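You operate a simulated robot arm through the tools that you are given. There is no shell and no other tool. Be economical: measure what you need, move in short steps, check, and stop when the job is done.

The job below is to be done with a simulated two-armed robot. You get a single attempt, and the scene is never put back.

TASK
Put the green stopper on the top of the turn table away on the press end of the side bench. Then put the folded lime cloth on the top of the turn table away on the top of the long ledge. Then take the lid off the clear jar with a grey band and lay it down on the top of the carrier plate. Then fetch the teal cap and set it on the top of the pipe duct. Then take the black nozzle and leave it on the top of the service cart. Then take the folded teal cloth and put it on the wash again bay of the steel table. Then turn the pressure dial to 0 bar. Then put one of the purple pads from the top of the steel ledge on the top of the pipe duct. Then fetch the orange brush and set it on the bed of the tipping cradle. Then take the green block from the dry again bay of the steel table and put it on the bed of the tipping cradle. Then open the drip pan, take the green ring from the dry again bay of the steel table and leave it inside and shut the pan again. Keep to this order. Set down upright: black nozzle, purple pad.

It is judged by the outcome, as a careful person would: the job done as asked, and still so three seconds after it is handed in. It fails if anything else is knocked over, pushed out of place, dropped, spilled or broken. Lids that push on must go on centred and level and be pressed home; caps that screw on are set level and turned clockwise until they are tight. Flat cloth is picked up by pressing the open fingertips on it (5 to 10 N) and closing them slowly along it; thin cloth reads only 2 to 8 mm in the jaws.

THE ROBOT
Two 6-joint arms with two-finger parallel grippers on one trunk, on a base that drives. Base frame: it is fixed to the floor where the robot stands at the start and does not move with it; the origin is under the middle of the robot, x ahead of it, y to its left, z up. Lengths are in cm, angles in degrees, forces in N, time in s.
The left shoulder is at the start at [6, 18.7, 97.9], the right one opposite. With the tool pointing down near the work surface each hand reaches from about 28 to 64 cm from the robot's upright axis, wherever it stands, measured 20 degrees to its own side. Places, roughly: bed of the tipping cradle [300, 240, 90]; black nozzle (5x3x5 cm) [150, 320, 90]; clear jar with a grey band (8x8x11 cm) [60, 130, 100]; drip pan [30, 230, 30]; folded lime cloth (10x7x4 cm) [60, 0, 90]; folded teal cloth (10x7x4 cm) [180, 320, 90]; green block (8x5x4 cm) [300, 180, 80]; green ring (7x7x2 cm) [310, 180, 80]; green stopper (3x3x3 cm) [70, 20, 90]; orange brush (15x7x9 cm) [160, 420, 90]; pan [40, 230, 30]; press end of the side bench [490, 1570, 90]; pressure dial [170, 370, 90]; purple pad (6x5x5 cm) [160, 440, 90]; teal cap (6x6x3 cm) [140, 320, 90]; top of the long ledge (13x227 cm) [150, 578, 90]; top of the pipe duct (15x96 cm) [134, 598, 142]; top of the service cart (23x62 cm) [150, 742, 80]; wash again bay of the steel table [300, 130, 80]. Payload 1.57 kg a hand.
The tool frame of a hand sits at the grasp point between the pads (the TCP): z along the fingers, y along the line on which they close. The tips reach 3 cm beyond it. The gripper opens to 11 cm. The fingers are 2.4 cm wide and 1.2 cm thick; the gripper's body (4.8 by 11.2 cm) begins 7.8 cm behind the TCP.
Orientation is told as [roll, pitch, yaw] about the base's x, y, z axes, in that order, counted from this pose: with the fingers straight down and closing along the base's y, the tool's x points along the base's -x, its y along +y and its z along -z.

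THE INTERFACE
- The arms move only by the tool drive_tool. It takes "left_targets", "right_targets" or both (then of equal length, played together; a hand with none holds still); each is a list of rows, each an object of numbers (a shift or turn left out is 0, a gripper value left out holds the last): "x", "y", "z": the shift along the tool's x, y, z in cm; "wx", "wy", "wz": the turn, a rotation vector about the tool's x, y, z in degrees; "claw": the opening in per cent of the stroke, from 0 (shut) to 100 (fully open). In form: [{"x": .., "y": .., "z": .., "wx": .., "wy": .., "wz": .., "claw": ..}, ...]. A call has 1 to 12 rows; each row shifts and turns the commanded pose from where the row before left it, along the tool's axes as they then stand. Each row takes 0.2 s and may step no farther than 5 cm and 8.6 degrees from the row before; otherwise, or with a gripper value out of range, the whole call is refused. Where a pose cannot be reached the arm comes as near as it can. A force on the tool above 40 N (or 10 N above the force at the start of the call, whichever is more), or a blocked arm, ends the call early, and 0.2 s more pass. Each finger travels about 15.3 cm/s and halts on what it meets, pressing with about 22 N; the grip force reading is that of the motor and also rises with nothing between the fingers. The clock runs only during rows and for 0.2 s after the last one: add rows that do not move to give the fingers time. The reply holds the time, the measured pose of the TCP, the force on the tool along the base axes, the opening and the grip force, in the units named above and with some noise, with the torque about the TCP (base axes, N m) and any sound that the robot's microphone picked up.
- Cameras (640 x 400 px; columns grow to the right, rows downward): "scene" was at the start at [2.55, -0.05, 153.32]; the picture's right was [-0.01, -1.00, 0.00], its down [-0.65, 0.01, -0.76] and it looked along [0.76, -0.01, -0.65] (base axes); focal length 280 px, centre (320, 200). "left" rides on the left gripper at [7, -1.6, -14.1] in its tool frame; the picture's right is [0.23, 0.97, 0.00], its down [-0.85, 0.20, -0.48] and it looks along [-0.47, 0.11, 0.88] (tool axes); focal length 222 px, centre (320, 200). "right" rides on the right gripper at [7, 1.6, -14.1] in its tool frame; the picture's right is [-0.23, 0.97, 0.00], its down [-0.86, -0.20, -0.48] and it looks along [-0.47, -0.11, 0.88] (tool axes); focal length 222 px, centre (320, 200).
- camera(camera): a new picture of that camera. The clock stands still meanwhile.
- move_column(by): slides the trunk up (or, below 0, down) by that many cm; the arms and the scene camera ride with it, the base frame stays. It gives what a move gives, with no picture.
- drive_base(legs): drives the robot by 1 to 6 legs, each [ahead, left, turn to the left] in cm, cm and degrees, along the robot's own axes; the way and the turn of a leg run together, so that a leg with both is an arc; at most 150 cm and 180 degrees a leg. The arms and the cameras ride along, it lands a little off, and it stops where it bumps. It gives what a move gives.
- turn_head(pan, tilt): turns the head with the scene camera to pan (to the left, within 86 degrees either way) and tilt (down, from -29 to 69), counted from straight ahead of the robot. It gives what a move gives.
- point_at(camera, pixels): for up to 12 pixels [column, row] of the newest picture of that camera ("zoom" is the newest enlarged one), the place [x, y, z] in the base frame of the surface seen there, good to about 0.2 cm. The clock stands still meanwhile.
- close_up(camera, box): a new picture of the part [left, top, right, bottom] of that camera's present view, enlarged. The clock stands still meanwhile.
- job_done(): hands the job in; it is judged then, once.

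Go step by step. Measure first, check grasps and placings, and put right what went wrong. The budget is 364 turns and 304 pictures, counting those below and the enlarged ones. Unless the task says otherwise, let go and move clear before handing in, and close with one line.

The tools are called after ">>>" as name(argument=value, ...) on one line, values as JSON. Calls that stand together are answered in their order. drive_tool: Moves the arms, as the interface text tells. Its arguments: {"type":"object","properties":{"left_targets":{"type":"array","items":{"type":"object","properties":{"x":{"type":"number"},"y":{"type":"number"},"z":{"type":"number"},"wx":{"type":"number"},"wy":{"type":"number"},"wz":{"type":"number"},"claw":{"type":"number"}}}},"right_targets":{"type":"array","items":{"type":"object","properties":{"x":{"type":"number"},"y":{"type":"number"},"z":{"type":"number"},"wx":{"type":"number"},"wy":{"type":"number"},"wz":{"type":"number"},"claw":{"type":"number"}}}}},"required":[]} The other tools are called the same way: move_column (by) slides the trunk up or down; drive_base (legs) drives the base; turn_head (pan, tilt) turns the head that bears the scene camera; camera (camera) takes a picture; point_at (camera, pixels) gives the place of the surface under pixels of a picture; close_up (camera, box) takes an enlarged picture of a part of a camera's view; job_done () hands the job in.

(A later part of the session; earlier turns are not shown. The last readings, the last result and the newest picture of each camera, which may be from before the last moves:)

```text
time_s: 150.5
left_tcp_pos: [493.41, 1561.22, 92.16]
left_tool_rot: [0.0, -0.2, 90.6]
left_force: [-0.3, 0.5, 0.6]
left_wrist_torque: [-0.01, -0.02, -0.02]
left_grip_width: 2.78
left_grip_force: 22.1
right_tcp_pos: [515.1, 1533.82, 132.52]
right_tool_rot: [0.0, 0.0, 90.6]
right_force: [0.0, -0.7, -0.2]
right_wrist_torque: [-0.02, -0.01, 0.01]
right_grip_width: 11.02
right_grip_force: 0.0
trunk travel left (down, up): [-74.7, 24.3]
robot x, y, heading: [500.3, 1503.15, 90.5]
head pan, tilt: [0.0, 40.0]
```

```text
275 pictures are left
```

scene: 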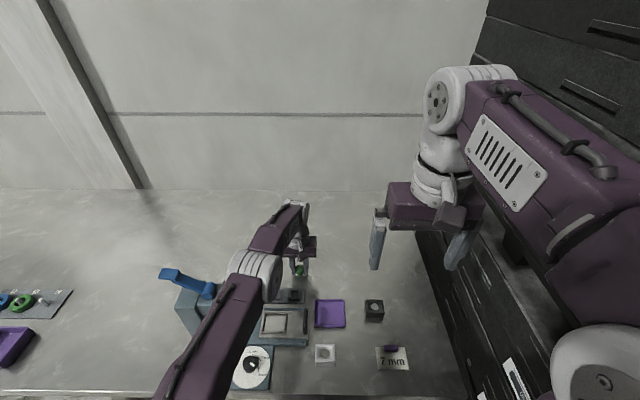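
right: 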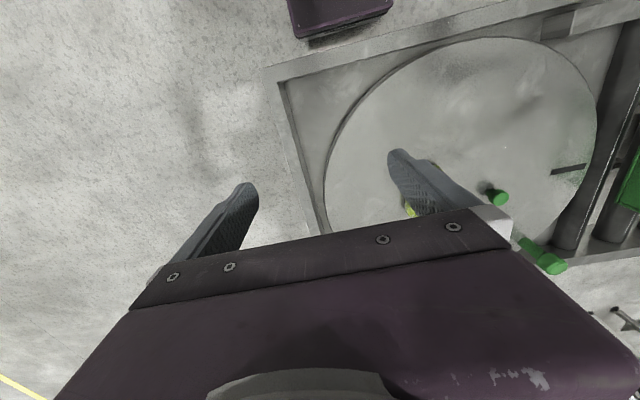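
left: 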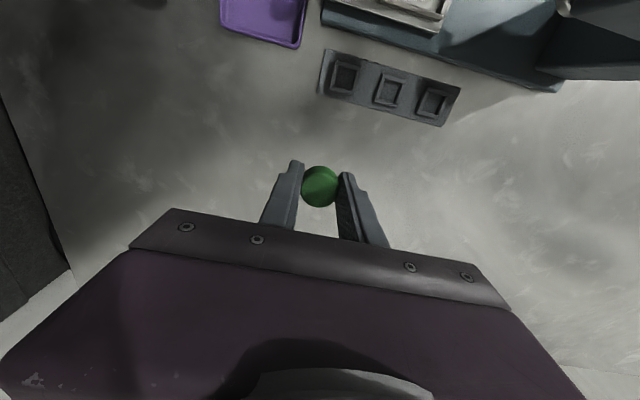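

I'll lower until contact, then release slowly and rise.

>>> drive_tool(left_targets=[{"z": 0.3}, {"z": 0.2}, {}, {"claw": 35}, {"claw": 45}, {}, {"z": -4}, {"z": -4}, {"z": -4}, {}])

>>> camera(camera="left")

```text
time_s: 152.7
left_tcp_pos: [493.7, 1561.07, 104.2]
left_tool_rot: [0.0, -0.1, 90.6]
left_force: [0.4, 0.4, -0.1]
left_wrist_torque: [-0.01, 0.0, -0.02]
left_grip_width: 4.96
left_grip_force: 0.1
right_tcp_pos: [515.1, 1533.88, 132.58]
right_tool_rot: [0.0, -0.2, 90.6]
right_force: [0.8, 0.5, -0.1]
right_wrist_torque: [0.02, 0.03, 0.02]
right_grip_width: 11.02
right_grip_force: 0.0
trunk travel left (down, up): [-74.7, 24.3]
robot x, y, heading: [500.43, 1503.0, 90.5]
head pan, tilt: [0.0, 40.0]
```

```text
274 pictures are left
```

left: 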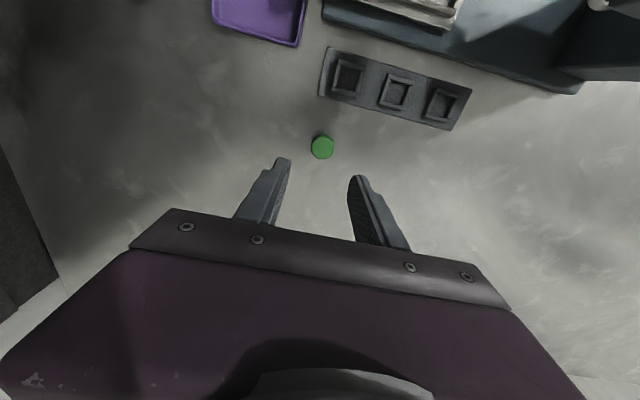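

The stopper is standing free at (322,147). I'll confirm its height and retract the arm.

>>> point_at(camera="left", pixels=[[322, 144], [322, 152], [345, 150]])

>>> drive_tool(left_targets=[{"z": -4.5}, {"z": -4.5}, {"z": -4.5}, {"z": -4.5}, {"z": -4.5, "x": 2}, {"x": 4.5}, {"x": 4.5}, {"x": 4.5}, {"x": 4.5, "y": 2}, {"x": 4, "y": 4}, {"y": 4}, {"y": 4}])

>>> camera(camera="scene")

```text
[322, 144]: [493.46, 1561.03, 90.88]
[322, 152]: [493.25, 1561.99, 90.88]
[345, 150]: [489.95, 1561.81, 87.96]
```

```text
refused: row 10 steps farther than a row can; nothing moved
```

```text
273 pictures are left
```

scene: 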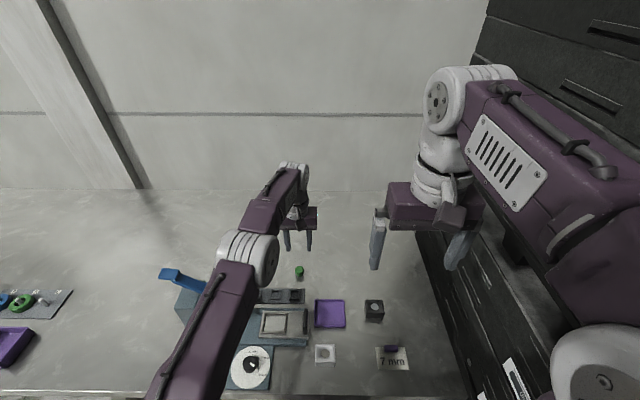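

The stopper stands upright at [493.4, 1561.5] with its top at z 90.9. I'll retract the arm in smaller steps.

>>> drive_tool(left_targets=[{"z": -4.5}, {"z": -4.5}, {"z": -4.5}, {"z": -4.5}, {"z": -3, "x": 3}, {"x": 4.5}, {"x": 4.5}, {"x": 4.5}, {"x": 4.5, "y": 2}, {"x": 3, "y": 3}, {"y": 4}, {"y": 4}])

>>> drive_base(legs=[[-34, 0, 0], [0, 40, 0]])

>>> move_column(by=-14)

>>> camera(camera="scene")

```text
time_s: 155.3
left_tcp_pos: [479.33, 1532.28, 122.94]
left_tool_rot: [0.0, -0.2, 90.5]
left_force: [1.2, 0.1, -0.4]
left_wrist_torque: [-0.01, -0.02, 0.0]
left_grip_width: 4.98
left_grip_force: 0.0
left hand out of reach, approached as far as the arm can: row 1, 2, 3, 4
right_tcp_pos: [515.02, 1533.97, 132.66]
right_tool_rot: [-0.2, -0.1, 90.6]
right_force: [-0.2, -0.4, 0.4]
right_wrist_torque: [0.02, -0.05, 0.01]
right_grip_width: 11.01
right_grip_force: 0.2
trunk travel left (down, up): [-74.7, 24.3]
robot x, y, heading: [500.36, 1503.63, 90.6]
head pan, tilt: [0.0, 40.0]
```

```text
time_s: 159.6
left_tcp_pos: [440.18, 1498.81, 122.91]
left_tool_rot: [0.1, -0.1, 90.4]
left_force: [-0.1, 0.9, 0.1]
left_wrist_torque: [0.03, -0.01, 0.03]
left_grip_width: 4.95
left_grip_force: 0.1
right_tcp_pos: [475.97, 1500.22, 132.59]
right_tool_rot: [0.0, -0.1, 90.4]
right_force: [0.1, 1.0, 0.0]
right_wrist_torque: [0.01, 0.04, 0.01]
right_grip_width: 11.01
right_grip_force: 0.0
trunk travel left (down, up): [-74.7, 24.3]
robot x, y, heading: [461.12, 1469.61, 89.9]
head pan, tilt: [0.0, 40.0]
```

```text
time_s: 161.2
left_tcp_pos: [440.19, 1498.76, 108.95]
left_tool_rot: [0.1, 0.0, 90.3]
left_force: [0.4, 1.0, -0.3]
left_wrist_torque: [-0.02, -0.02, -0.01]
left_grip_width: 4.95
left_grip_force: 0.0
right_tcp_pos: [475.79, 1500.23, 118.7]
right_tool_rot: [0.0, -0.1, 90.2]
right_force: [0.3, 0.3, 0.9]
right_wrist_torque: [0.02, 0.0, 0.01]
right_grip_width: 11.0
right_grip_force: 0.0
trunk travel left (down, up): [-60.7, 38.3]
robot x, y, heading: [461.32, 1469.38, 90.2]
head pan, tilt: [0.0, 40.0]
```

```text
272 pictures are left
```

scene: 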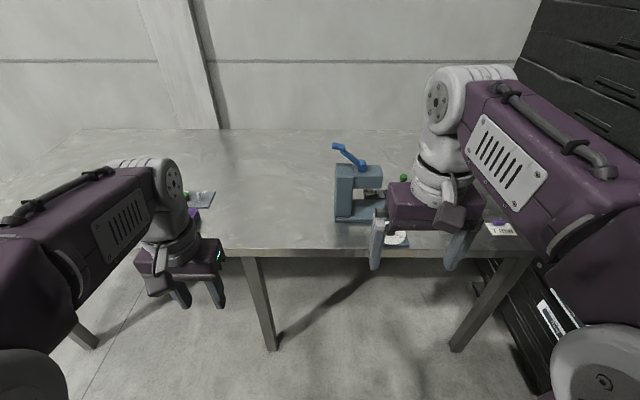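

The stopper is done and the right side is clear again. I'll head back along the lane toward x≈-100, in stages.

>>> drive_base(legs=[[0, 0, 90], [150, 0, 0], [120, 0, 0]])

```text
time_s: 178.4
left_tcp_pos: [159.05, 1434.34, 108.9]
left_tool_rot: [0.0, -0.1, -177.3]
left_force: [0.1, -0.6, 0.3]
left_wrist_torque: [0.02, 0.02, 0.01]
left_grip_width: 4.94
left_grip_force: 0.0
right_tcp_pos: [156.16, 1469.91, 118.65]
right_tool_rot: [0.0, -0.1, -177.2]
right_force: [-0.3, -0.2, -0.1]
right_wrist_torque: [0.02, 0.02, -0.02]
right_grip_width: 10.97
right_grip_force: 0.1
trunk travel left (down, up): [-60.7, 38.3]
robot x, y, heading: [187.59, 1456.78, -177.0]
head pan, tilt: [0.0, 40.0]
```

>>> drive_base(legs=[[0, 0, -3], [150, 0, 0], [140, 0, 0], [0, 0, 90], [150, 0, 0], [75, 0, 0]])

>>> turn_head(pan=50, tilt=15)

>>> camera(camera="scene")

```text
time_s: 207.3
left_tcp_pos: [-67.27, 1199.03, 108.99]
left_tool_rot: [0.0, -0.1, -87.6]
left_force: [0.1, -0.1, 0.0]
left_wrist_torque: [0.01, -0.02, 0.0]
left_grip_width: 4.95
left_grip_force: 0.0
right_tcp_pos: [-102.85, 1196.25, 118.63]
right_tool_rot: [0.0, -0.1, -87.7]
right_force: [-0.3, 0.0, -1.0]
right_wrist_torque: [-0.01, 0.01, 0.01]
right_grip_width: 11.02
right_grip_force: 0.1
trunk travel left (down, up): [-60.7, 38.3]
robot x, y, heading: [-89.0, 1227.51, -87.7]
head pan, tilt: [0.0, 40.0]
```

```text
time_s: 208.5
left_tcp_pos: [-67.25, 1199.03, 108.95]
left_tool_rot: [0.0, -0.1, -87.5]
left_force: [-0.5, -0.2, 1.2]
left_wrist_torque: [-0.01, -0.03, 0.0]
left_grip_width: 4.93
left_grip_force: 0.0
right_tcp_pos: [-102.82, 1196.27, 118.62]
right_tool_rot: [-0.1, -0.1, -87.6]
right_force: [-0.6, -0.5, -0.3]
right_wrist_torque: [0.01, 0.04, 0.01]
right_grip_width: 10.99
right_grip_force: 0.1
trunk travel left (down, up): [-60.7, 38.3]
robot x, y, heading: [-89.43, 1227.2, -87.5]
head pan, tilt: [50.0, 15.0]
```

```text
271 pictures are left
```

scene: 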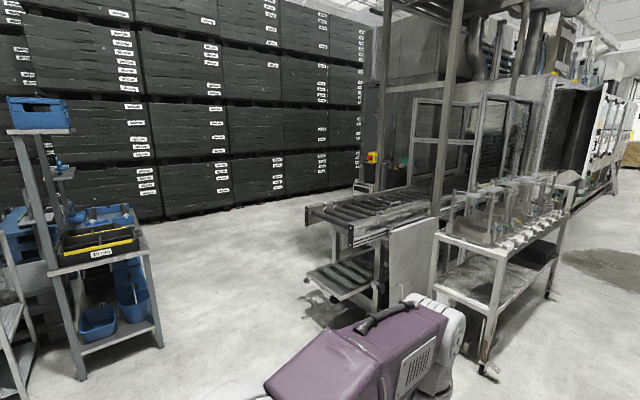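

There is a second aisle behind the machine. I'll measure its width.

>>> point_at(camera="scene", pixels=[[235, 208], [345, 185], [355, 190], [310, 218], [355, 300], [380, 155], [375, 185], [155, 345], [300, 230], [490, 370], [320, 195], [415, 180]])

>>> close_up(camera="scene", box=[280, 100, 600, 300])

```text
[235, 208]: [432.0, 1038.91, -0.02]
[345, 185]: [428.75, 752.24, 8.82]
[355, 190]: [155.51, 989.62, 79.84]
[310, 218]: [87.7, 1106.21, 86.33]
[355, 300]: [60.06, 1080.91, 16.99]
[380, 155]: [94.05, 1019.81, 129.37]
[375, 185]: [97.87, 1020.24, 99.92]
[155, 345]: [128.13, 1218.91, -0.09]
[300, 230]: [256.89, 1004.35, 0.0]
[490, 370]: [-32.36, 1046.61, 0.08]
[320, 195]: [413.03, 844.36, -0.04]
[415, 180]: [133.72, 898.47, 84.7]
```

```text
2.00 times, centred on (440, 200) of scene
```

zoom: 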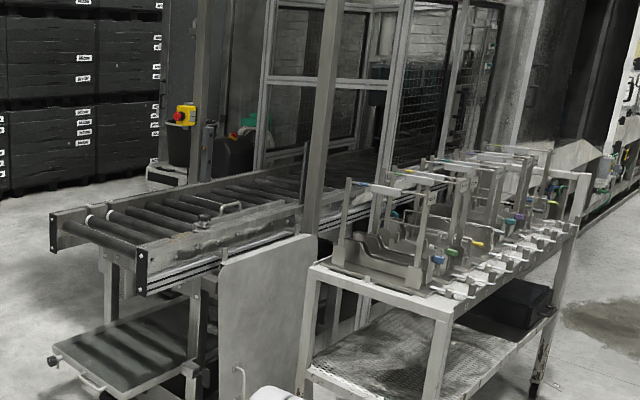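

The back aisle (x≈170–420) is wide, and the work stations at x≈150 face it. I'll go through the gap at y≈1165 between the conveyor end and the tool cart.

>>> drive_base(legs=[[62, 0, 0], [0, 0, 87.5]])

>>> turn_head(pan=0, tilt=25)

>>> camera(camera="scene")

```text
time_s: 215.8
left_tcp_pos: [-58.6, 1188.0, 108.99]
left_tool_rot: [-0.1, -0.1, 2.1]
left_force: [0.9, -0.4, 0.4]
left_wrist_torque: [-0.05, 0.02, 0.0]
left_grip_width: 4.94
left_grip_force: 0.1
right_tcp_pos: [-56.03, 1152.43, 118.79]
right_tool_rot: [-0.1, -0.2, 2.2]
right_force: [-0.6, -0.8, 0.6]
right_wrist_torque: [-0.01, -0.01, 0.01]
right_grip_width: 10.98
right_grip_force: 0.0
trunk travel left (down, up): [-60.7, 38.3]
robot x, y, heading: [-87.78, 1166.21, 2.1]
head pan, tilt: [50.0, 15.0]
```

```text
time_s: 216.9
left_tcp_pos: [-58.63, 1187.94, 108.95]
left_tool_rot: [0.0, -0.1, 2.0]
left_force: [-0.1, 0.2, 0.3]
left_wrist_torque: [0.01, 0.02, -0.04]
left_grip_width: 4.97
left_grip_force: 0.1
right_tcp_pos: [-56.19, 1152.45, 118.61]
right_tool_rot: [0.1, -0.2, 2.1]
right_force: [0.3, 0.3, 0.2]
right_wrist_torque: [0.0, 0.0, -0.03]
right_grip_width: 11.01
right_grip_force: 0.0
trunk travel left (down, up): [-60.7, 38.3]
robot x, y, heading: [-87.2, 1166.07, 1.9]
head pan, tilt: [0.0, 25.0]
```

```text
269 pictures are left
```

scene: 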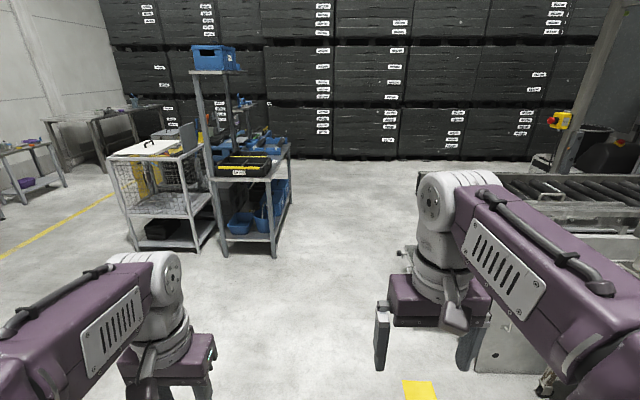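

The gap ahead is clear. I'll correct the heading and drive through.

>>> drive_base(legs=[[0, -2, -2], [150, 0, 0], [120, 0, 0], [105, 0, 0], [0, 0, -90]])

>>> turn_head(pan=0, tilt=15)

>>> camera(camera="scene")

```text
time_s: 238.9
left_tcp_pos: [303.99, 1134.56, 108.87]
left_tool_rot: [0.0, -0.1, -87.9]
left_force: [0.9, 0.4, 0.2]
left_wrist_torque: [-0.02, 0.01, 0.0]
left_grip_width: 4.96
left_grip_force: 0.1
right_tcp_pos: [268.42, 1131.91, 118.62]
right_tool_rot: [0.0, -0.1, -87.9]
right_force: [-0.1, 0.7, 0.2]
right_wrist_torque: [0.0, 0.0, -0.01]
right_grip_width: 11.01
right_grip_force: 0.0
trunk travel left (down, up): [-60.7, 38.3]
robot x, y, heading: [282.19, 1163.13, -87.9]
head pan, tilt: [0.0, 25.0]
```

```text
time_s: 239.7
left_tcp_pos: [304.06, 1134.67, 109.02]
left_tool_rot: [0.1, 0.0, -87.9]
left_force: [0.0, 0.1, -0.5]
left_wrist_torque: [-0.01, 0.0, 0.03]
left_grip_width: 4.94
left_grip_force: 0.1
right_tcp_pos: [268.29, 1131.96, 118.64]
right_tool_rot: [-0.1, 0.0, -87.9]
right_force: [-0.3, 0.7, 0.1]
right_wrist_torque: [0.01, 0.0, -0.01]
right_grip_width: 11.01
right_grip_force: 0.1
trunk travel left (down, up): [-60.7, 38.3]
robot x, y, heading: [282.31, 1162.98, -88.1]
head pan, tilt: [0.0, 15.0]
```

```text
268 pictures are left
```

scene: 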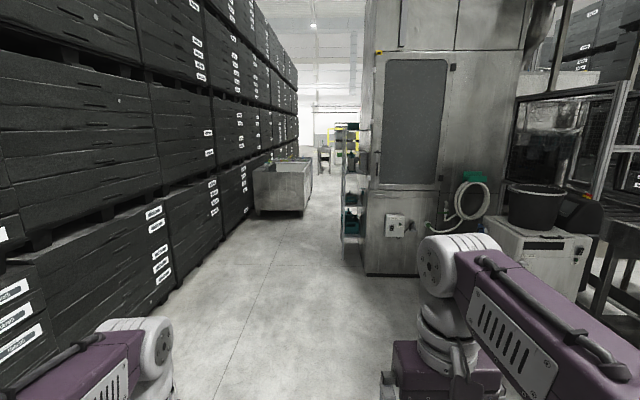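

The back aisle continues past a grey bin on the left and a rack on the right. I'll measure that gap.

>>> point_at(camera="scene", pixels=[[302, 215], [258, 210], [345, 235], [365, 270], [312, 195], [325, 165], [345, 160], [418, 275], [330, 180], [240, 230], [340, 150], [500, 270]])

>>> close_up(camera="scene", box=[240, 90, 400, 250])

```text
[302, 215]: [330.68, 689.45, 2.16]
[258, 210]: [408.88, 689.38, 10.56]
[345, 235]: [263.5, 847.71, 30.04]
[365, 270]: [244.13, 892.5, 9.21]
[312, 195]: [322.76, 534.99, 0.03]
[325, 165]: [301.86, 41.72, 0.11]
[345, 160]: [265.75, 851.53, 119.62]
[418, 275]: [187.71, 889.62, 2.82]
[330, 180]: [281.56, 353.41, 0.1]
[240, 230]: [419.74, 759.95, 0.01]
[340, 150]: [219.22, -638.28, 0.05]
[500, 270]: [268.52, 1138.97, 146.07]
```

```text
2.50 times, centred on (320, 170) of scene
```

zoom: 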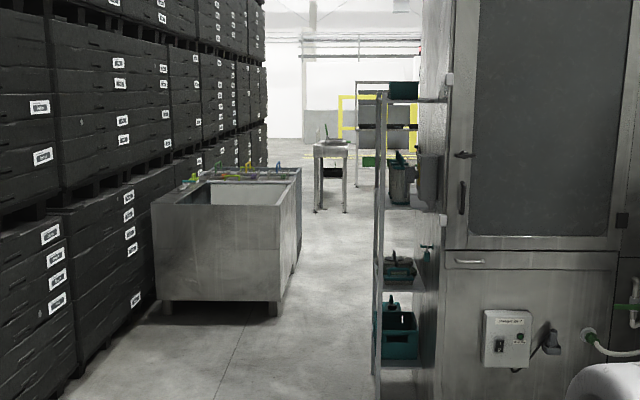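

Gap geometry: the rack reaches x≈266 at y≈850–890, and the bin starts at x≈331 for y 535–690. I'll go down x≈312 to y≈775.

>>> drive_base(legs=[[0, 30, -2], [150, 0, 0], [150, 0, 0], [85, 0, 0]])

>>> turn_head(pan=-25, tilt=18)

>>> camera(camera="scene")

```text
time_s: 260.1
left_tcp_pos: [321.82, 743.47, 108.96]
left_tool_rot: [0.0, -0.1, -91.4]
left_force: [-0.2, -0.4, -0.1]
left_wrist_torque: [0.05, 0.0, -0.01]
left_grip_width: 4.95
left_grip_force: 0.0
right_tcp_pos: [286.04, 743.02, 118.71]
right_tool_rot: [-0.1, -0.1, -91.3]
right_force: [0.4, -0.3, 0.2]
right_wrist_torque: [0.01, 0.0, 0.0]
right_grip_width: 11.01
right_grip_force: 0.1
trunk travel left (down, up): [-60.7, 38.3]
robot x, y, heading: [301.45, 773.4, -91.5]
head pan, tilt: [0.0, 15.0]
```

```text
time_s: 261.0
left_tcp_pos: [321.76, 743.53, 109.01]
left_tool_rot: [0.0, -0.1, -91.3]
left_force: [0.7, -0.5, 0.7]
left_wrist_torque: [-0.03, -0.02, -0.01]
left_grip_width: 4.94
left_grip_force: 0.1
right_tcp_pos: [286.06, 743.09, 118.66]
right_tool_rot: [0.0, -0.1, -91.3]
right_force: [-0.1, 0.6, 0.4]
right_wrist_torque: [0.0, 0.01, -0.02]
right_grip_width: 10.96
right_grip_force: 0.0
trunk travel left (down, up): [-60.7, 38.3]
robot x, y, heading: [301.36, 773.06, -91.2]
head pan, tilt: [-25.0, 18.0]
```

```text
266 pictures are left
```

scene: 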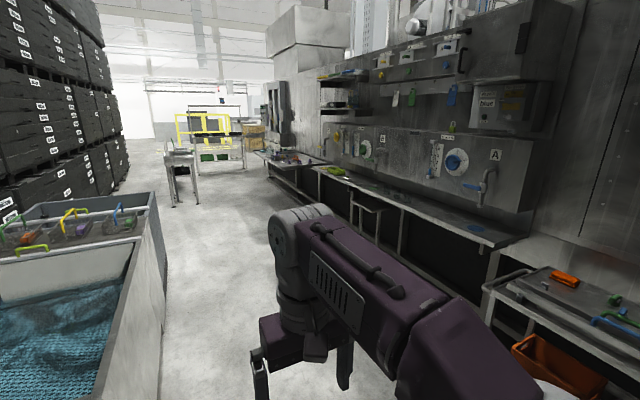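

Now the whole work side is visible: service cart, long ledge, dials. I'll map the key points.

>>> close_up(camera="scene", box=[150, 40, 540, 280])

>>> point_at(camera="scene", pixels=[[500, 245], [335, 178], [330, 168], [290, 165], [262, 155], [485, 295], [640, 370], [180, 165], [175, 205], [215, 170], [160, 330], [345, 108]])

```text
1.64 times, centred on (345, 160) of scene
```

zoom: 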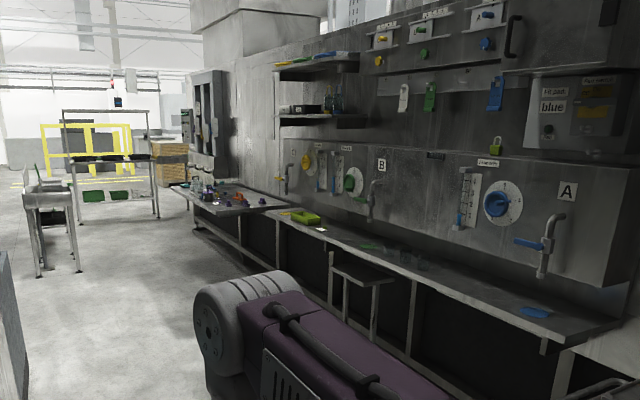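

```text
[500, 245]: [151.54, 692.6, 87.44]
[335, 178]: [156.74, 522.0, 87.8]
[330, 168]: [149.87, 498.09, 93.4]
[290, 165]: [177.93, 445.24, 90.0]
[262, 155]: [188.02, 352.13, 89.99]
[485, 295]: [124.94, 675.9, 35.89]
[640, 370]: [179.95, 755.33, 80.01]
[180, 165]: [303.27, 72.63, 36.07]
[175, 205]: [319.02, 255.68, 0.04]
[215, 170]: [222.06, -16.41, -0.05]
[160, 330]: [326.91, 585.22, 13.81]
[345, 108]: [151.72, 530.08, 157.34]
```

I'll shift to x≈250 and drive down to y≈330.

>>> drive_base(legs=[[0, -50, 1.3], [150, 0, 0], [150, 0, 0], [140, 0, 0]])

>>> turn_head(pan=0, tilt=20)

>>> camera(camera="scene")

```text
time_s: 262.9
left_tcp_pos: [298.82, 739.5, 108.96]
left_tool_rot: [0.1, -0.2, -103.1]
left_force: [-0.4, -0.2, -0.6]
left_wrist_torque: [0.01, -0.06, -0.01]
left_grip_width: 4.92
left_grip_force: 0.1
right_tcp_pos: [263.84, 746.38, 118.47]
right_tool_rot: [0.0, -0.1, -103.0]
right_force: [0.4, 0.1, -0.4]
right_wrist_torque: [0.0, 0.01, 0.02]
right_grip_width: 11.02
right_grip_force: 0.0
trunk travel left (down, up): [-60.7, 38.3]
robot x, y, heading: [285.31, 773.15, -103.0]
head pan, tilt: [-25.0, 18.0]
stopped in leg 1: the robot was blocked; the commanded pose is now the measured one
```

```text
time_s: 263.8
left_tcp_pos: [298.75, 739.56, 108.98]
left_tool_rot: [0.1, -0.3, -103.1]
left_force: [0.0, -0.2, -0.3]
left_wrist_torque: [0.0, 0.04, -0.04]
left_grip_width: 4.94
left_grip_force: 0.1
right_tcp_pos: [263.97, 746.52, 118.68]
right_tool_rot: [0.0, -0.2, -103.0]
right_force: [0.8, -0.5, -0.6]
right_wrist_torque: [-0.01, 0.01, 0.01]
right_grip_width: 11.01
right_grip_force: 0.0
trunk travel left (down, up): [-60.7, 38.3]
robot x, y, heading: [285.11, 773.24, -103.0]
head pan, tilt: [0.0, 20.0]
```

```text
264 pictures are left
```

scene: 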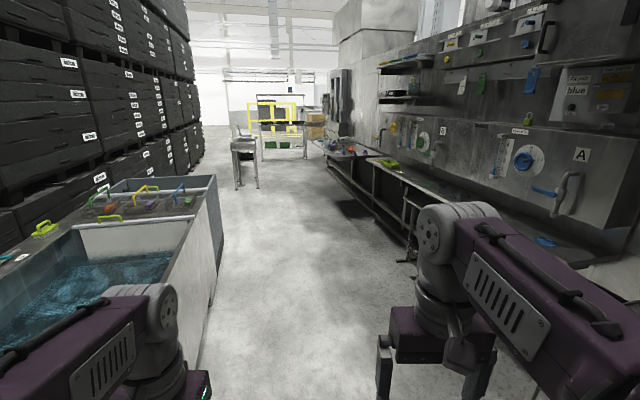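

I got blocked on the right and rotated to -103°, so the rack must be beside or behind me. I'll look to the right.

>>> turn_head(pan=-86, tilt=45)

>>> camera(camera="scene")

>>> turn_head(pan=-86, tilt=10)

>>> camera(camera="scene")

```text
time_s: 265.4
left_tcp_pos: [298.93, 739.5, 109.12]
left_tool_rot: [0.1, -0.2, -103.1]
left_force: [1.0, -0.2, -0.3]
left_wrist_torque: [0.02, -0.02, -0.01]
left_grip_width: 4.98
left_grip_force: 0.1
right_tcp_pos: [263.79, 746.51, 118.56]
right_tool_rot: [0.1, -0.2, -103.1]
right_force: [0.1, 0.8, 0.4]
right_wrist_torque: [0.03, -0.02, 0.03]
right_grip_width: 10.98
right_grip_force: 0.1
trunk travel left (down, up): [-60.7, 38.3]
robot x, y, heading: [285.02, 772.72, -103.2]
head pan, tilt: [-85.9, 45.0]
```

```text
263 pictures are left
```

scene: 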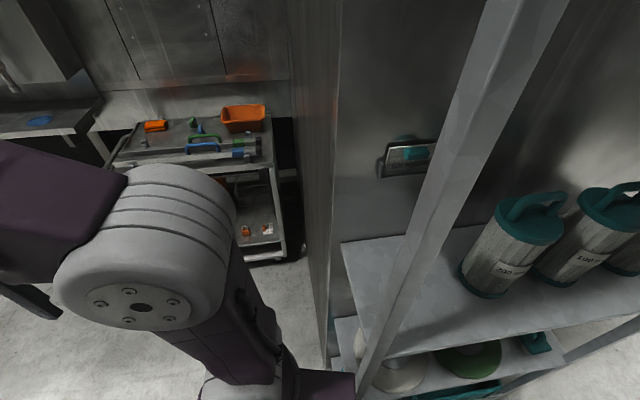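

```text
time_s: 266.4
left_tcp_pos: [298.81, 739.5, 108.9]
left_tool_rot: [0.1, -0.2, -103.2]
left_force: [0.3, -0.2, -0.2]
left_wrist_torque: [-0.01, -0.06, -0.02]
left_grip_width: 4.95
left_grip_force: 0.1
right_tcp_pos: [263.81, 746.46, 118.7]
right_tool_rot: [0.0, -0.1, -103.1]
right_force: [-0.6, 0.2, 0.4]
right_wrist_torque: [-0.02, 0.01, 0.0]
right_grip_width: 10.97
right_grip_force: 0.0
trunk travel left (down, up): [-60.7, 38.3]
robot x, y, heading: [285.2, 772.45, -102.8]
head pan, tilt: [-85.9, 10.0]
```

```text
262 pictures are left
```

scene: 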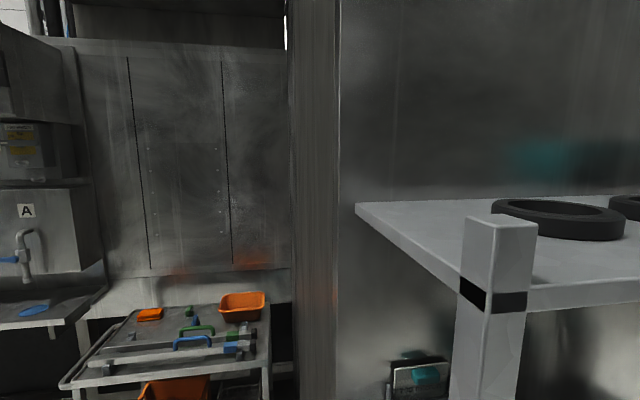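

The rack's near corner is beside my rear right, and nothing is disturbed. I'll step away from it, straighten, go ahead, and only then shift diagonally.

>>> drive_base(legs=[[4, 12, 0], [0, 0, 13], [28, 0, 0], [30, -45, 0]])

```text
time_s: 272.7
left_tcp_pos: [272.43, 679.63, 108.97]
left_tool_rot: [0.2, -0.2, -89.2]
left_force: [0.3, -0.5, 0.2]
left_wrist_torque: [0.0, -0.04, 0.02]
left_grip_width: 4.93
left_grip_force: 0.1
right_tcp_pos: [236.77, 678.06, 118.65]
right_tool_rot: [0.0, -0.2, -89.2]
right_force: [0.4, 0.2, -0.3]
right_wrist_torque: [-0.01, 0.0, -0.01]
right_grip_width: 11.0
right_grip_force: 0.0
trunk travel left (down, up): [-60.7, 38.3]
robot x, y, heading: [251.11, 708.61, -89.0]
head pan, tilt: [-85.9, 10.0]
```

The robot is clear at (251, 709). I'll drive on to y≈330.

>>> drive_base(legs=[[0, 0, -1], [150, 0, 0], [150, 0, 0], [80, 0, 0]])

>>> turn_head(pan=0, tilt=22)

>>> camera(camera="scene")

```text
time_s: 291.6
left_tcp_pos: [252.99, 295.33, 108.94]
left_tool_rot: [0.0, -0.1, -92.9]
left_force: [-0.4, -0.7, -0.5]
left_wrist_torque: [-0.02, -0.01, -0.04]
left_grip_width: 4.94
left_grip_force: 0.2
right_tcp_pos: [217.32, 296.14, 118.53]
right_tool_rot: [0.1, -0.2, -93.0]
right_force: [-0.3, -0.1, -0.6]
right_wrist_torque: [0.01, 0.01, 0.02]
right_grip_width: 10.98
right_grip_force: 0.1
trunk travel left (down, up): [-60.7, 38.3]
robot x, y, heading: [233.72, 325.6, -93.0]
head pan, tilt: [-85.9, 10.0]
```

```text
time_s: 293.2
left_tcp_pos: [252.82, 295.28, 109.03]
left_tool_rot: [0.0, -0.2, -92.9]
left_force: [-0.3, 0.0, 0.5]
left_wrist_torque: [-0.03, 0.01, 0.01]
left_grip_width: 4.96
left_grip_force: 0.1
right_tcp_pos: [217.18, 296.1, 118.69]
right_tool_rot: [0.0, -0.2, -93.0]
right_force: [0.4, -0.4, -0.8]
right_wrist_torque: [-0.01, 0.0, 0.01]
right_grip_width: 10.99
right_grip_force: 0.0
trunk travel left (down, up): [-60.7, 38.3]
robot x, y, heading: [234.0, 325.3, -93.1]
head pan, tilt: [0.0, 22.0]
```

```text
261 pictures are left
```

scene: 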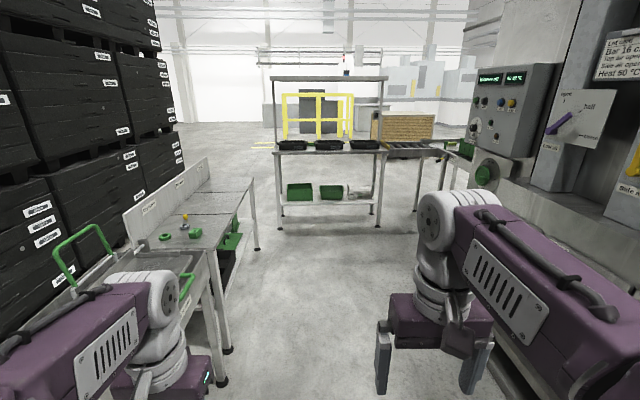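

The steel table with green objects is on the left, and a tray rack and the conveyor are ahead. I'll measure the ways through to the turn table.

>>> point_at(camera="scene", pixels=[[280, 230], [377, 225], [258, 248], [228, 350], [385, 150], [275, 150], [415, 208], [445, 150], [405, 155], [330, 260], [193, 235], [480, 180]])

>>> close_up(camera="scene", box=[40, 130, 300, 330])

```text
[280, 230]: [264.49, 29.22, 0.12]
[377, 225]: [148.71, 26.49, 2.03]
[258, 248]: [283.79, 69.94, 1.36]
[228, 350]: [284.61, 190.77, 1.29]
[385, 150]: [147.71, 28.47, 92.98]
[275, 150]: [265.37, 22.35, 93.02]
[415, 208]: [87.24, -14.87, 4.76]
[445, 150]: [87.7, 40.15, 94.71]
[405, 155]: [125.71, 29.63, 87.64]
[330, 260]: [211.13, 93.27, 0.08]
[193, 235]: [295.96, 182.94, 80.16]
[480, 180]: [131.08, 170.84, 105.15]
```

```text
2.00 times, centred on (170, 230) of scene
```

zoom: 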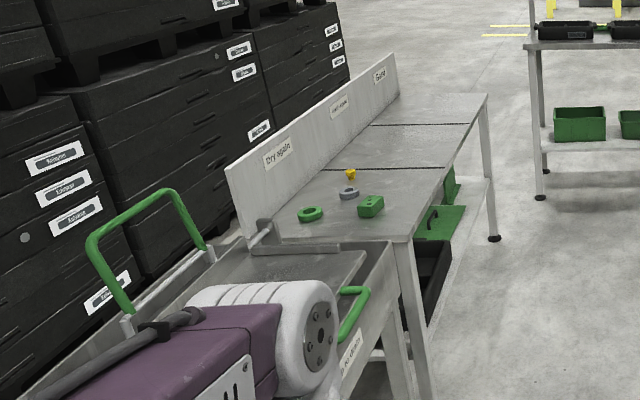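

The gap between the tray rack (265, 28) and the steel table end (284, 70) is only ~46 cm, too narrow for the base. The turn table must be approached by the outer aisle again. I'll drive back north up this aisle.

>>> drive_base(legs=[[0, 0, 180], [150, 0, 2], [150, 0, 0], [65, 0, 0]])

```text
time_s: 318.4
left_tcp_pos: [234.99, 726.95, 108.91]
left_tool_rot: [0.1, -0.2, 89.3]
left_force: [-0.4, -0.1, 0.0]
left_wrist_torque: [-0.02, 0.02, -0.01]
left_grip_width: 4.95
left_grip_force: 0.1
right_tcp_pos: [270.59, 727.64, 118.71]
right_tool_rot: [-0.1, -0.3, 89.4]
right_force: [-0.3, -0.8, -1.4]
right_wrist_torque: [0.02, 0.01, -0.01]
right_grip_width: 10.99
right_grip_force: 0.1
trunk travel left (down, up): [-60.7, 38.3]
robot x, y, heading: [255.52, 697.94, 89.3]
head pan, tilt: [0.0, 22.0]
```

>>> drive_base(legs=[[30, -30, 0], [15, -27, 0], [150, 0, 0.5], [150, 0, 0], [122, 0, 0]])

```text
time_s: 342.7
left_tcp_pos: [299.44, 1197.44, 109.03]
left_tool_rot: [0.1, -0.2, 88.1]
left_force: [-0.2, -0.4, -0.2]
left_wrist_torque: [0.01, 0.01, 0.0]
left_grip_width: 4.95
left_grip_force: 0.0
right_tcp_pos: [335.18, 1197.5, 118.6]
right_tool_rot: [0.0, -0.2, 88.2]
right_force: [1.0, 0.4, -0.5]
right_wrist_torque: [-0.05, 0.01, 0.0]
right_grip_width: 11.0
right_grip_force: 0.2
trunk travel left (down, up): [-60.7, 38.3]
robot x, y, heading: [319.61, 1167.24, 88.2]
head pan, tilt: [0.0, 22.0]
```

>>> drive_base(legs=[[0, 0, 91.8], [120, 0, 0]])

>>> camera(camera="scene")

```text
time_s: 352.8
left_tcp_pos: [167.9, 1146.24, 108.99]
left_tool_rot: [0.1, -0.3, -179.7]
left_force: [0.0, 0.0, 0.0]
left_wrist_torque: [0.0, -0.01, -0.01]
left_grip_width: 4.93
left_grip_force: 0.0
right_tcp_pos: [166.47, 1181.96, 118.64]
right_tool_rot: [0.0, -0.2, -179.8]
right_force: [0.8, 0.3, -0.2]
right_wrist_torque: [0.01, 0.01, -0.03]
right_grip_width: 11.0
right_grip_force: 0.0
trunk travel left (down, up): [-60.7, 38.3]
robot x, y, heading: [196.89, 1167.33, -179.9]
head pan, tilt: [0.0, 22.0]
```

```text
259 pictures are left
```

scene: 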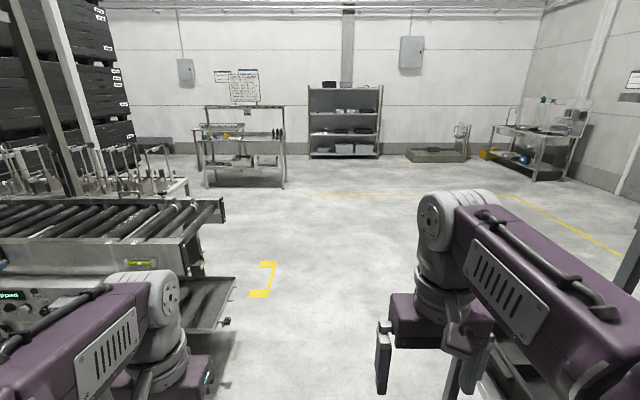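

>>> point_at(camera="scene", pixels=[[235, 282], [230, 320], [222, 205], [205, 270]])

>>> drive_base(legs=[[150, -2, 0], [145, 0, 0], [0, 0, 90]])

```text
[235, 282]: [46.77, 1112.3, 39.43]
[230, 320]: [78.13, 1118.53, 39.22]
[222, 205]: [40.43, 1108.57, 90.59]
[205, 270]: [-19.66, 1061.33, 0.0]
```

```text
refused: leg 1 is longer than a leg can be; nothing moved
```

>>> drive_base(legs=[[149, -2, 0], [145, 0, 0], [0, 0, 90]])

```text
time_s: 370.9
left_tcp_pos: [-75.61, 1145.1, 108.99]
left_tool_rot: [0.1, -0.2, -87.8]
left_force: [0.2, -0.8, -0.2]
left_wrist_torque: [-0.01, 0.0, 0.03]
left_grip_width: 4.94
left_grip_force: 0.0
right_tcp_pos: [-111.06, 1142.42, 118.68]
right_tool_rot: [0.0, -0.2, -87.8]
right_force: [0.0, 0.0, 0.6]
right_wrist_torque: [0.01, -0.01, 0.01]
right_grip_width: 10.99
right_grip_force: 0.1
trunk travel left (down, up): [-60.7, 38.3]
robot x, y, heading: [-97.37, 1173.47, -87.9]
head pan, tilt: [0.0, 22.0]
```

>>> drive_base(legs=[[0, 0, -2], [150, 0, 0], [150, 0, 0], [0, 20, 0], [150, 0, 0]])

```text
time_s: 393.8
left_tcp_pos: [-30.14, 701.99, 109.01]
left_tool_rot: [0.1, -0.3, -86.8]
left_force: [0.4, 0.6, 1.0]
left_wrist_torque: [-0.01, -0.03, 0.04]
left_grip_width: 4.96
left_grip_force: 0.0
right_tcp_pos: [-65.6, 698.78, 118.69]
right_tool_rot: [0.0, -0.3, -86.7]
right_force: [0.4, -0.3, 0.2]
right_wrist_torque: [-0.02, 0.0, -0.02]
right_grip_width: 11.0
right_grip_force: 0.1
trunk travel left (down, up): [-60.7, 38.3]
robot x, y, heading: [-52.68, 730.25, -86.7]
head pan, tilt: [0.0, 22.0]
```

>>> drive_base(legs=[[0, -8, -4], [150, 0, 0], [150, 0, 0], [150, 0, 0]])

>>> camera(camera="scene")

```text
time_s: 416.1
left_tcp_pos: [-46.88, 248.51, 109.02]
left_tool_rot: [0.1, -0.2, -88.3]
left_force: [-0.1, 1.0, 0.6]
left_wrist_torque: [0.0, -0.03, 0.02]
left_grip_width: 4.95
left_grip_force: 0.0
right_tcp_pos: [-82.31, 246.14, 118.63]
right_tool_rot: [0.0, -0.2, -88.3]
right_force: [-0.3, 0.4, -0.5]
right_wrist_torque: [0.02, 0.0, 0.0]
right_grip_width: 11.0
right_grip_force: 0.0
trunk travel left (down, up): [-60.7, 38.3]
robot x, y, heading: [-68.28, 276.85, -88.4]
head pan, tilt: [0.0, 22.0]
```

```text
258 pictures are left
```

scene: 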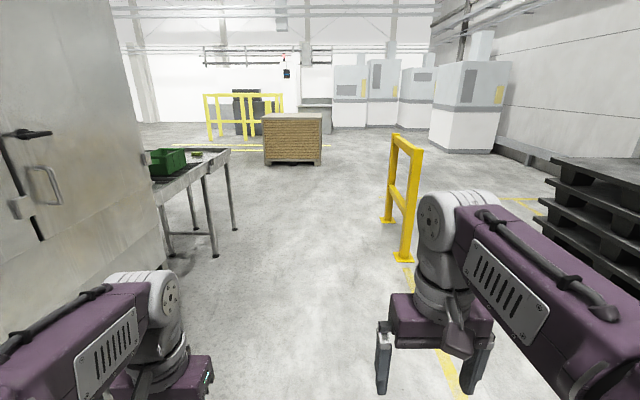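

>>> point_at(camera="scene", pixels=[[404, 258], [388, 220], [212, 255], [235, 228]])

>>> drive_base(legs=[[60, 12, -1.5], [77, 0, 0]])

```text
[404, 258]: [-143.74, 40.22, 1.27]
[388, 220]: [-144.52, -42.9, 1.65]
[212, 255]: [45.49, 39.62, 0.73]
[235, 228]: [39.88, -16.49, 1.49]
```

```text
time_s: 423.2
left_tcp_pos: [-34.56, 112.68, 108.88]
left_tool_rot: [0.2, -0.1, -89.2]
left_force: [0.4, -0.6, -0.2]
left_wrist_torque: [-0.01, -0.02, -0.01]
left_grip_width: 4.95
left_grip_force: 0.1
right_tcp_pos: [-70.24, 111.11, 118.75]
right_tool_rot: [0.0, -0.2, -89.4]
right_force: [0.2, 0.5, 0.2]
right_wrist_torque: [0.0, 0.0, -0.02]
right_grip_width: 11.0
right_grip_force: 0.0
trunk travel left (down, up): [-60.7, 38.3]
robot x, y, heading: [-55.99, 141.69, -89.2]
head pan, tilt: [0.0, 22.0]
```

>>> drive_base(legs=[[128, 0, 0], [0, 0, 89.5], [50, 0, 0]])

>>> turn_head(pan=0, tilt=40)

>>> camera(camera="scene")

```text
time_s: 435.8
left_tcp_pos: [22.28, 35.86, 109.0]
left_tool_rot: [0.0, -0.1, -1.2]
left_force: [-0.7, 0.1, -0.1]
left_wrist_torque: [-0.04, -0.01, 0.02]
left_grip_width: 4.97
left_grip_force: 0.2
right_tcp_pos: [22.71, 0.33, 118.68]
right_tool_rot: [-0.1, -0.2, -1.3]
right_force: [-0.2, 0.6, -0.3]
right_wrist_torque: [-0.02, 0.01, -0.01]
right_grip_width: 10.99
right_grip_force: 0.0
trunk travel left (down, up): [-60.7, 38.3]
robot x, y, heading: [-7.63, 15.95, -1.1]
head pan, tilt: [0.0, 22.0]
```

```text
time_s: 436.6
left_tcp_pos: [22.25, 35.87, 109.01]
left_tool_rot: [0.1, -0.2, -1.2]
left_force: [0.3, 0.7, -0.4]
left_wrist_torque: [-0.02, -0.03, 0.03]
left_grip_width: 4.97
left_grip_force: 0.0
right_tcp_pos: [22.81, 0.23, 118.77]
right_tool_rot: [0.0, -0.2, -1.2]
right_force: [-0.6, 0.1, -0.7]
right_wrist_torque: [0.01, 0.0, 0.0]
right_grip_width: 10.99
right_grip_force: 0.0
trunk travel left (down, up): [-60.7, 38.3]
robot x, y, heading: [-7.39, 15.58, -1.3]
head pan, tilt: [0.0, 40.0]
```

```text
257 pictures are left
```

scene: 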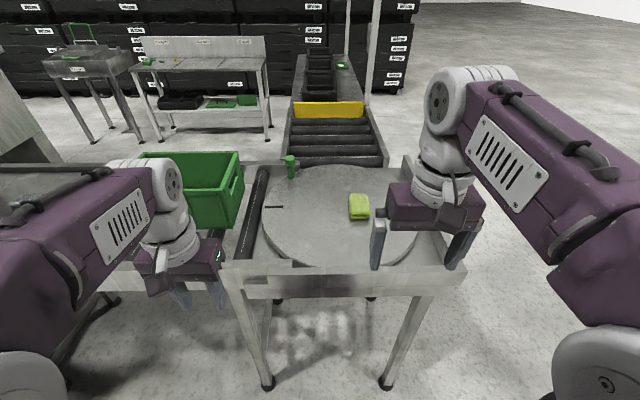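

The cloth lies at (359,207). I'll drive 14 cm ahead and zoom in on it.

>>> drive_base(legs=[[14, 0, 1]])

>>> close_up(camera="scene", box=[300, 180, 420, 255])

```text
time_s: 438.0
left_tcp_pos: [35.58, 36.27, 108.97]
left_tool_rot: [0.2, -0.2, -0.3]
left_force: [0.5, 0.4, -0.1]
left_wrist_torque: [-0.01, 0.02, 0.03]
left_grip_width: 4.95
left_grip_force: 0.0
right_tcp_pos: [36.57, 0.55, 118.71]
right_tool_rot: [0.0, -0.2, -0.3]
right_force: [0.4, 0.1, 0.4]
right_wrist_torque: [-0.03, -0.02, 0.01]
right_grip_width: 11.0
right_grip_force: 0.1
trunk travel left (down, up): [-60.7, 38.3]
robot x, y, heading: [6.49, 15.46, -0.1]
head pan, tilt: [0.0, 40.0]
```

```text
5.33 times, centred on (360, 218) of scene
```

zoom: 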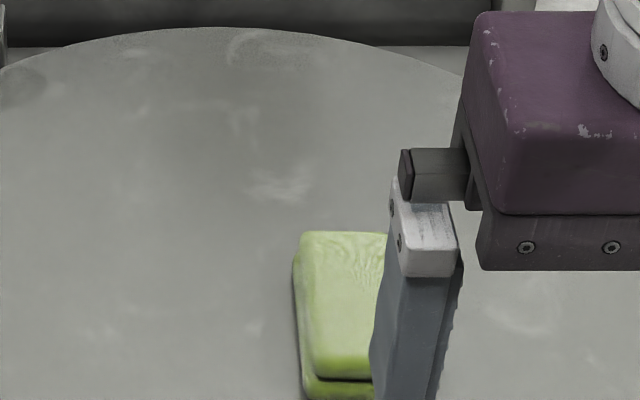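

I'll move the right hand above the cloth and look through its camera.

>>> drive_tool(right_targets=[{"x": -4.2, "z": 2.2, "y": 0.2}, {"x": -4.2, "z": 2.2, "y": 0.2}, {"x": -4.2, "z": 2.2, "y": 0.2}, {"x": -4.2, "z": 2.2, "y": 0.2}, {"x": -4.2, "z": 2.2, "y": 0.2}, {"x": -4.0, "z": 1.2}, {}])

>>> camera(camera="right")

```text
time_s: 439.6
left_tcp_pos: [35.54, 36.26, 109.1]
left_tool_rot: [0.1, -0.2, -0.3]
left_force: [-0.9, 0.1, 0.1]
left_wrist_torque: [0.02, -0.05, 0.0]
left_grip_width: 4.92
left_grip_force: 0.0
right_tcp_pos: [61.05, 1.7, 106.2]
right_tool_rot: [0.0, -0.3, -0.4]
right_force: [0.5, -0.3, 0.8]
right_wrist_torque: [-0.01, 0.0, 0.01]
right_grip_width: 10.99
right_grip_force: 0.1
right hand out of reach, approached as far as the arm can: row 6
trunk travel left (down, up): [-60.7, 38.3]
robot x, y, heading: [6.3, 15.48, -0.5]
head pan, tilt: [0.0, 40.0]
```

```text
255 pictures are left
```

right: 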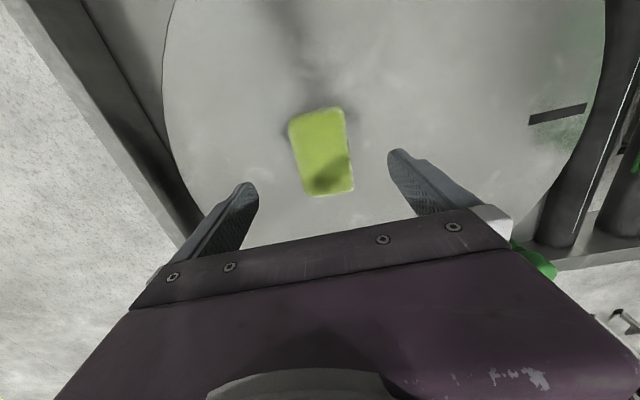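

>>> point_at(camera="right", pixels=[[291, 123], [342, 110], [352, 190], [307, 193], [322, 150], [345, 150], [298, 160], [318, 112], [330, 190]])

```text
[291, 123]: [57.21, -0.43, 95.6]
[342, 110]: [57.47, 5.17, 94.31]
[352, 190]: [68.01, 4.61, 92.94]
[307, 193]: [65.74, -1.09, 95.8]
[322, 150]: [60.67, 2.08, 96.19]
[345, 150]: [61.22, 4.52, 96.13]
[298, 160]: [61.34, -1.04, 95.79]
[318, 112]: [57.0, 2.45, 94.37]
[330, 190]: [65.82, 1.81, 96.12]
```

The cloth is centred at [61.7, 1.8], right under the hand. I'll go down to tips at z≈93.4 and close gently.

>>> drive_tool(right_targets=[{"x": -0.6, "z": 4.5}, {"z": 4.5}, {"z": 0.7}, {}, {"claw": 70}, {"claw": 55}, {"claw": 40}, {"claw": 25}, {"claw": 0}, {}, {}])

>>> camera(camera="right")

```text
time_s: 442.0
left_tcp_pos: [35.7, 36.15, 108.93]
left_tool_rot: [0.1, -0.2, -0.3]
left_force: [0.6, -1.2, -0.5]
left_wrist_torque: [0.02, -0.01, -0.01]
left_grip_width: 4.94
left_grip_force: 0.0
right_tcp_pos: [61.9, 1.53, 96.36]
right_tool_rot: [0.0, -0.2, -0.3]
right_force: [0.2, -0.3, 0.2]
right_wrist_torque: [-0.01, 0.0, 0.01]
right_grip_width: 6.54
right_grip_force: 22.0
trunk travel left (down, up): [-60.7, 38.3]
robot x, y, heading: [6.13, 15.49, -0.4]
head pan, tilt: [0.0, 40.0]
```

```text
254 pictures are left
```

right: 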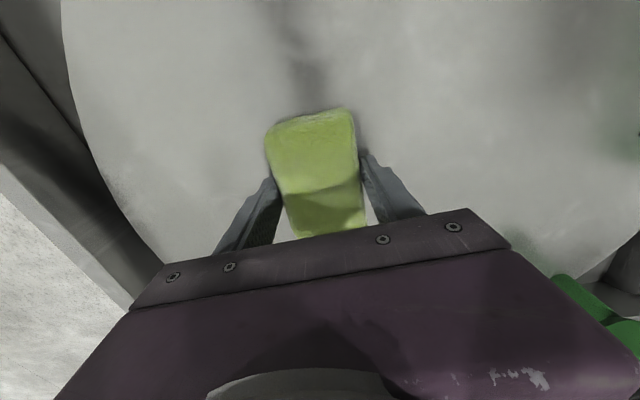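

The cloth is held (6.54 cm, 22 N). I'll lift and retract.

>>> drive_tool(right_targets=[{"z": -4}, {"z": -4}, {"z": -4}, {"x": 4, "z": -2}, {"x": 4, "z": -2}, {"x": 4, "z": -2}, {"x": 4, "z": -2}, {"x": 4, "z": -2}, {"x": 4, "y": -1}, {"x": 2}, {}])

>>> drive_base(legs=[[-65, 0, 0], [0, 0, 90]])

>>> camera(camera="right")

```text
time_s: 444.4
left_tcp_pos: [35.79, 36.19, 108.96]
left_tool_rot: [0.1, -0.2, -0.3]
left_force: [-0.6, -0.2, 0.1]
left_wrist_torque: [-0.01, -0.02, -0.04]
left_grip_width: 4.94
left_grip_force: 0.0
right_tcp_pos: [34.63, 0.35, 117.85]
right_tool_rot: [0.0, -0.2, -0.3]
right_force: [-0.3, 0.0, -0.4]
right_wrist_torque: [-0.01, 0.03, -0.02]
right_grip_width: 6.53
right_grip_force: 21.6
right hand out of reach, approached as far as the arm can: row 3
trunk travel left (down, up): [-60.7, 38.3]
robot x, y, heading: [6.53, 15.8, -0.4]
head pan, tilt: [0.0, 40.0]
```

```text
time_s: 451.8
left_tcp_pos: [-78.02, 45.6, 108.93]
left_tool_rot: [0.1, -0.2, 89.9]
left_force: [-0.5, -0.3, -0.6]
left_wrist_torque: [-0.01, -0.02, 0.0]
left_grip_width: 4.94
left_grip_force: 0.0
right_tcp_pos: [-42.12, 44.58, 117.72]
right_tool_rot: [0.0, -0.1, 90.0]
right_force: [-0.3, 0.3, -0.1]
right_wrist_torque: [0.02, 0.0, -0.03]
right_grip_width: 6.51
right_grip_force: 22.5
trunk travel left (down, up): [-60.7, 38.3]
robot x, y, heading: [-57.05, 16.59, 89.7]
head pan, tilt: [0.0, 40.0]
```

```text
253 pictures are left
```

right: 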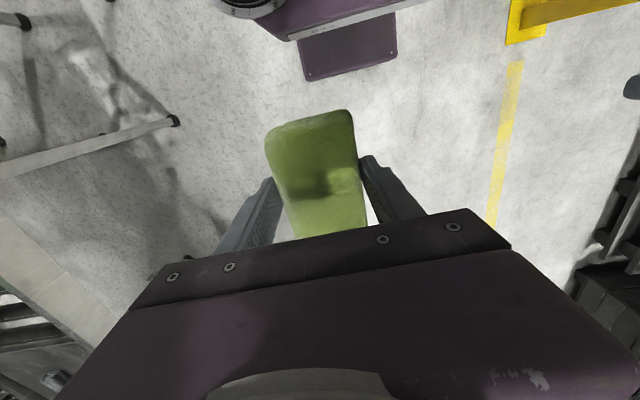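

The cloth is secure. I'll drive back north up the outer aisle.

>>> drive_base(legs=[[150, 0, 0], [150, 0, 0], [150, 0, 0]])

```text
time_s: 473.1
left_tcp_pos: [-82.87, 491.16, 109.02]
left_tool_rot: [0.1, -0.1, 92.2]
left_force: [0.1, 0.5, 0.3]
left_wrist_torque: [-0.02, -0.02, -0.03]
left_grip_width: 4.95
left_grip_force: 0.1
right_tcp_pos: [-46.98, 491.58, 117.83]
right_tool_rot: [0.0, -0.2, 92.2]
right_force: [0.0, -0.2, -0.7]
right_wrist_torque: [0.0, 0.02, 0.07]
right_grip_width: 6.52
right_grip_force: 21.8
trunk travel left (down, up): [-60.7, 38.3]
robot x, y, heading: [-60.96, 462.23, 92.4]
head pan, tilt: [0.0, 40.0]
```

>>> drive_base(legs=[[0, 0, -2], [150, 0, 0], [150, 0, 0], [90, 40, 0]])

```text
time_s: 492.8
left_tcp_pos: [-109.48, 885.28, 109.02]
left_tool_rot: [0.1, -0.2, 89.7]
left_force: [0.7, -0.2, 0.3]
left_wrist_torque: [-0.01, 0.01, 0.0]
left_grip_width: 4.93
left_grip_force: 0.0
right_tcp_pos: [-73.5, 884.13, 117.79]
right_tool_rot: [0.0, -0.2, 89.7]
right_force: [0.5, 0.7, -0.8]
right_wrist_torque: [0.02, 0.0, 0.02]
right_grip_width: 6.52
right_grip_force: 22.3
trunk travel left (down, up): [-60.7, 38.3]
robot x, y, heading: [-88.74, 855.76, 89.5]
head pan, tilt: [0.0, 40.0]
```

>>> drive_base(legs=[[0, 15, 0.5], [150, 0, 0], [150, 0, 0], [10, 0, 0], [0, 0, -90]])

```text
time_s: 513.0
left_tcp_pos: [-76.63, 1190.17, 109.1]
left_tool_rot: [0.0, -0.1, 0.0]
left_force: [1.2, -0.8, -0.8]
left_wrist_torque: [-0.01, -0.01, -0.02]
left_grip_width: 4.96
left_grip_force: 0.1
right_tcp_pos: [-77.59, 1154.31, 117.7]
right_tool_rot: [0.0, -0.2, -0.1]
right_force: [-0.2, -0.2, -0.5]
right_wrist_torque: [0.01, -0.02, -0.02]
right_grip_width: 6.52
right_grip_force: 21.9
trunk travel left (down, up): [-60.7, 38.3]
robot x, y, heading: [-105.63, 1168.91, -0.2]
head pan, tilt: [0.0, 40.0]
```

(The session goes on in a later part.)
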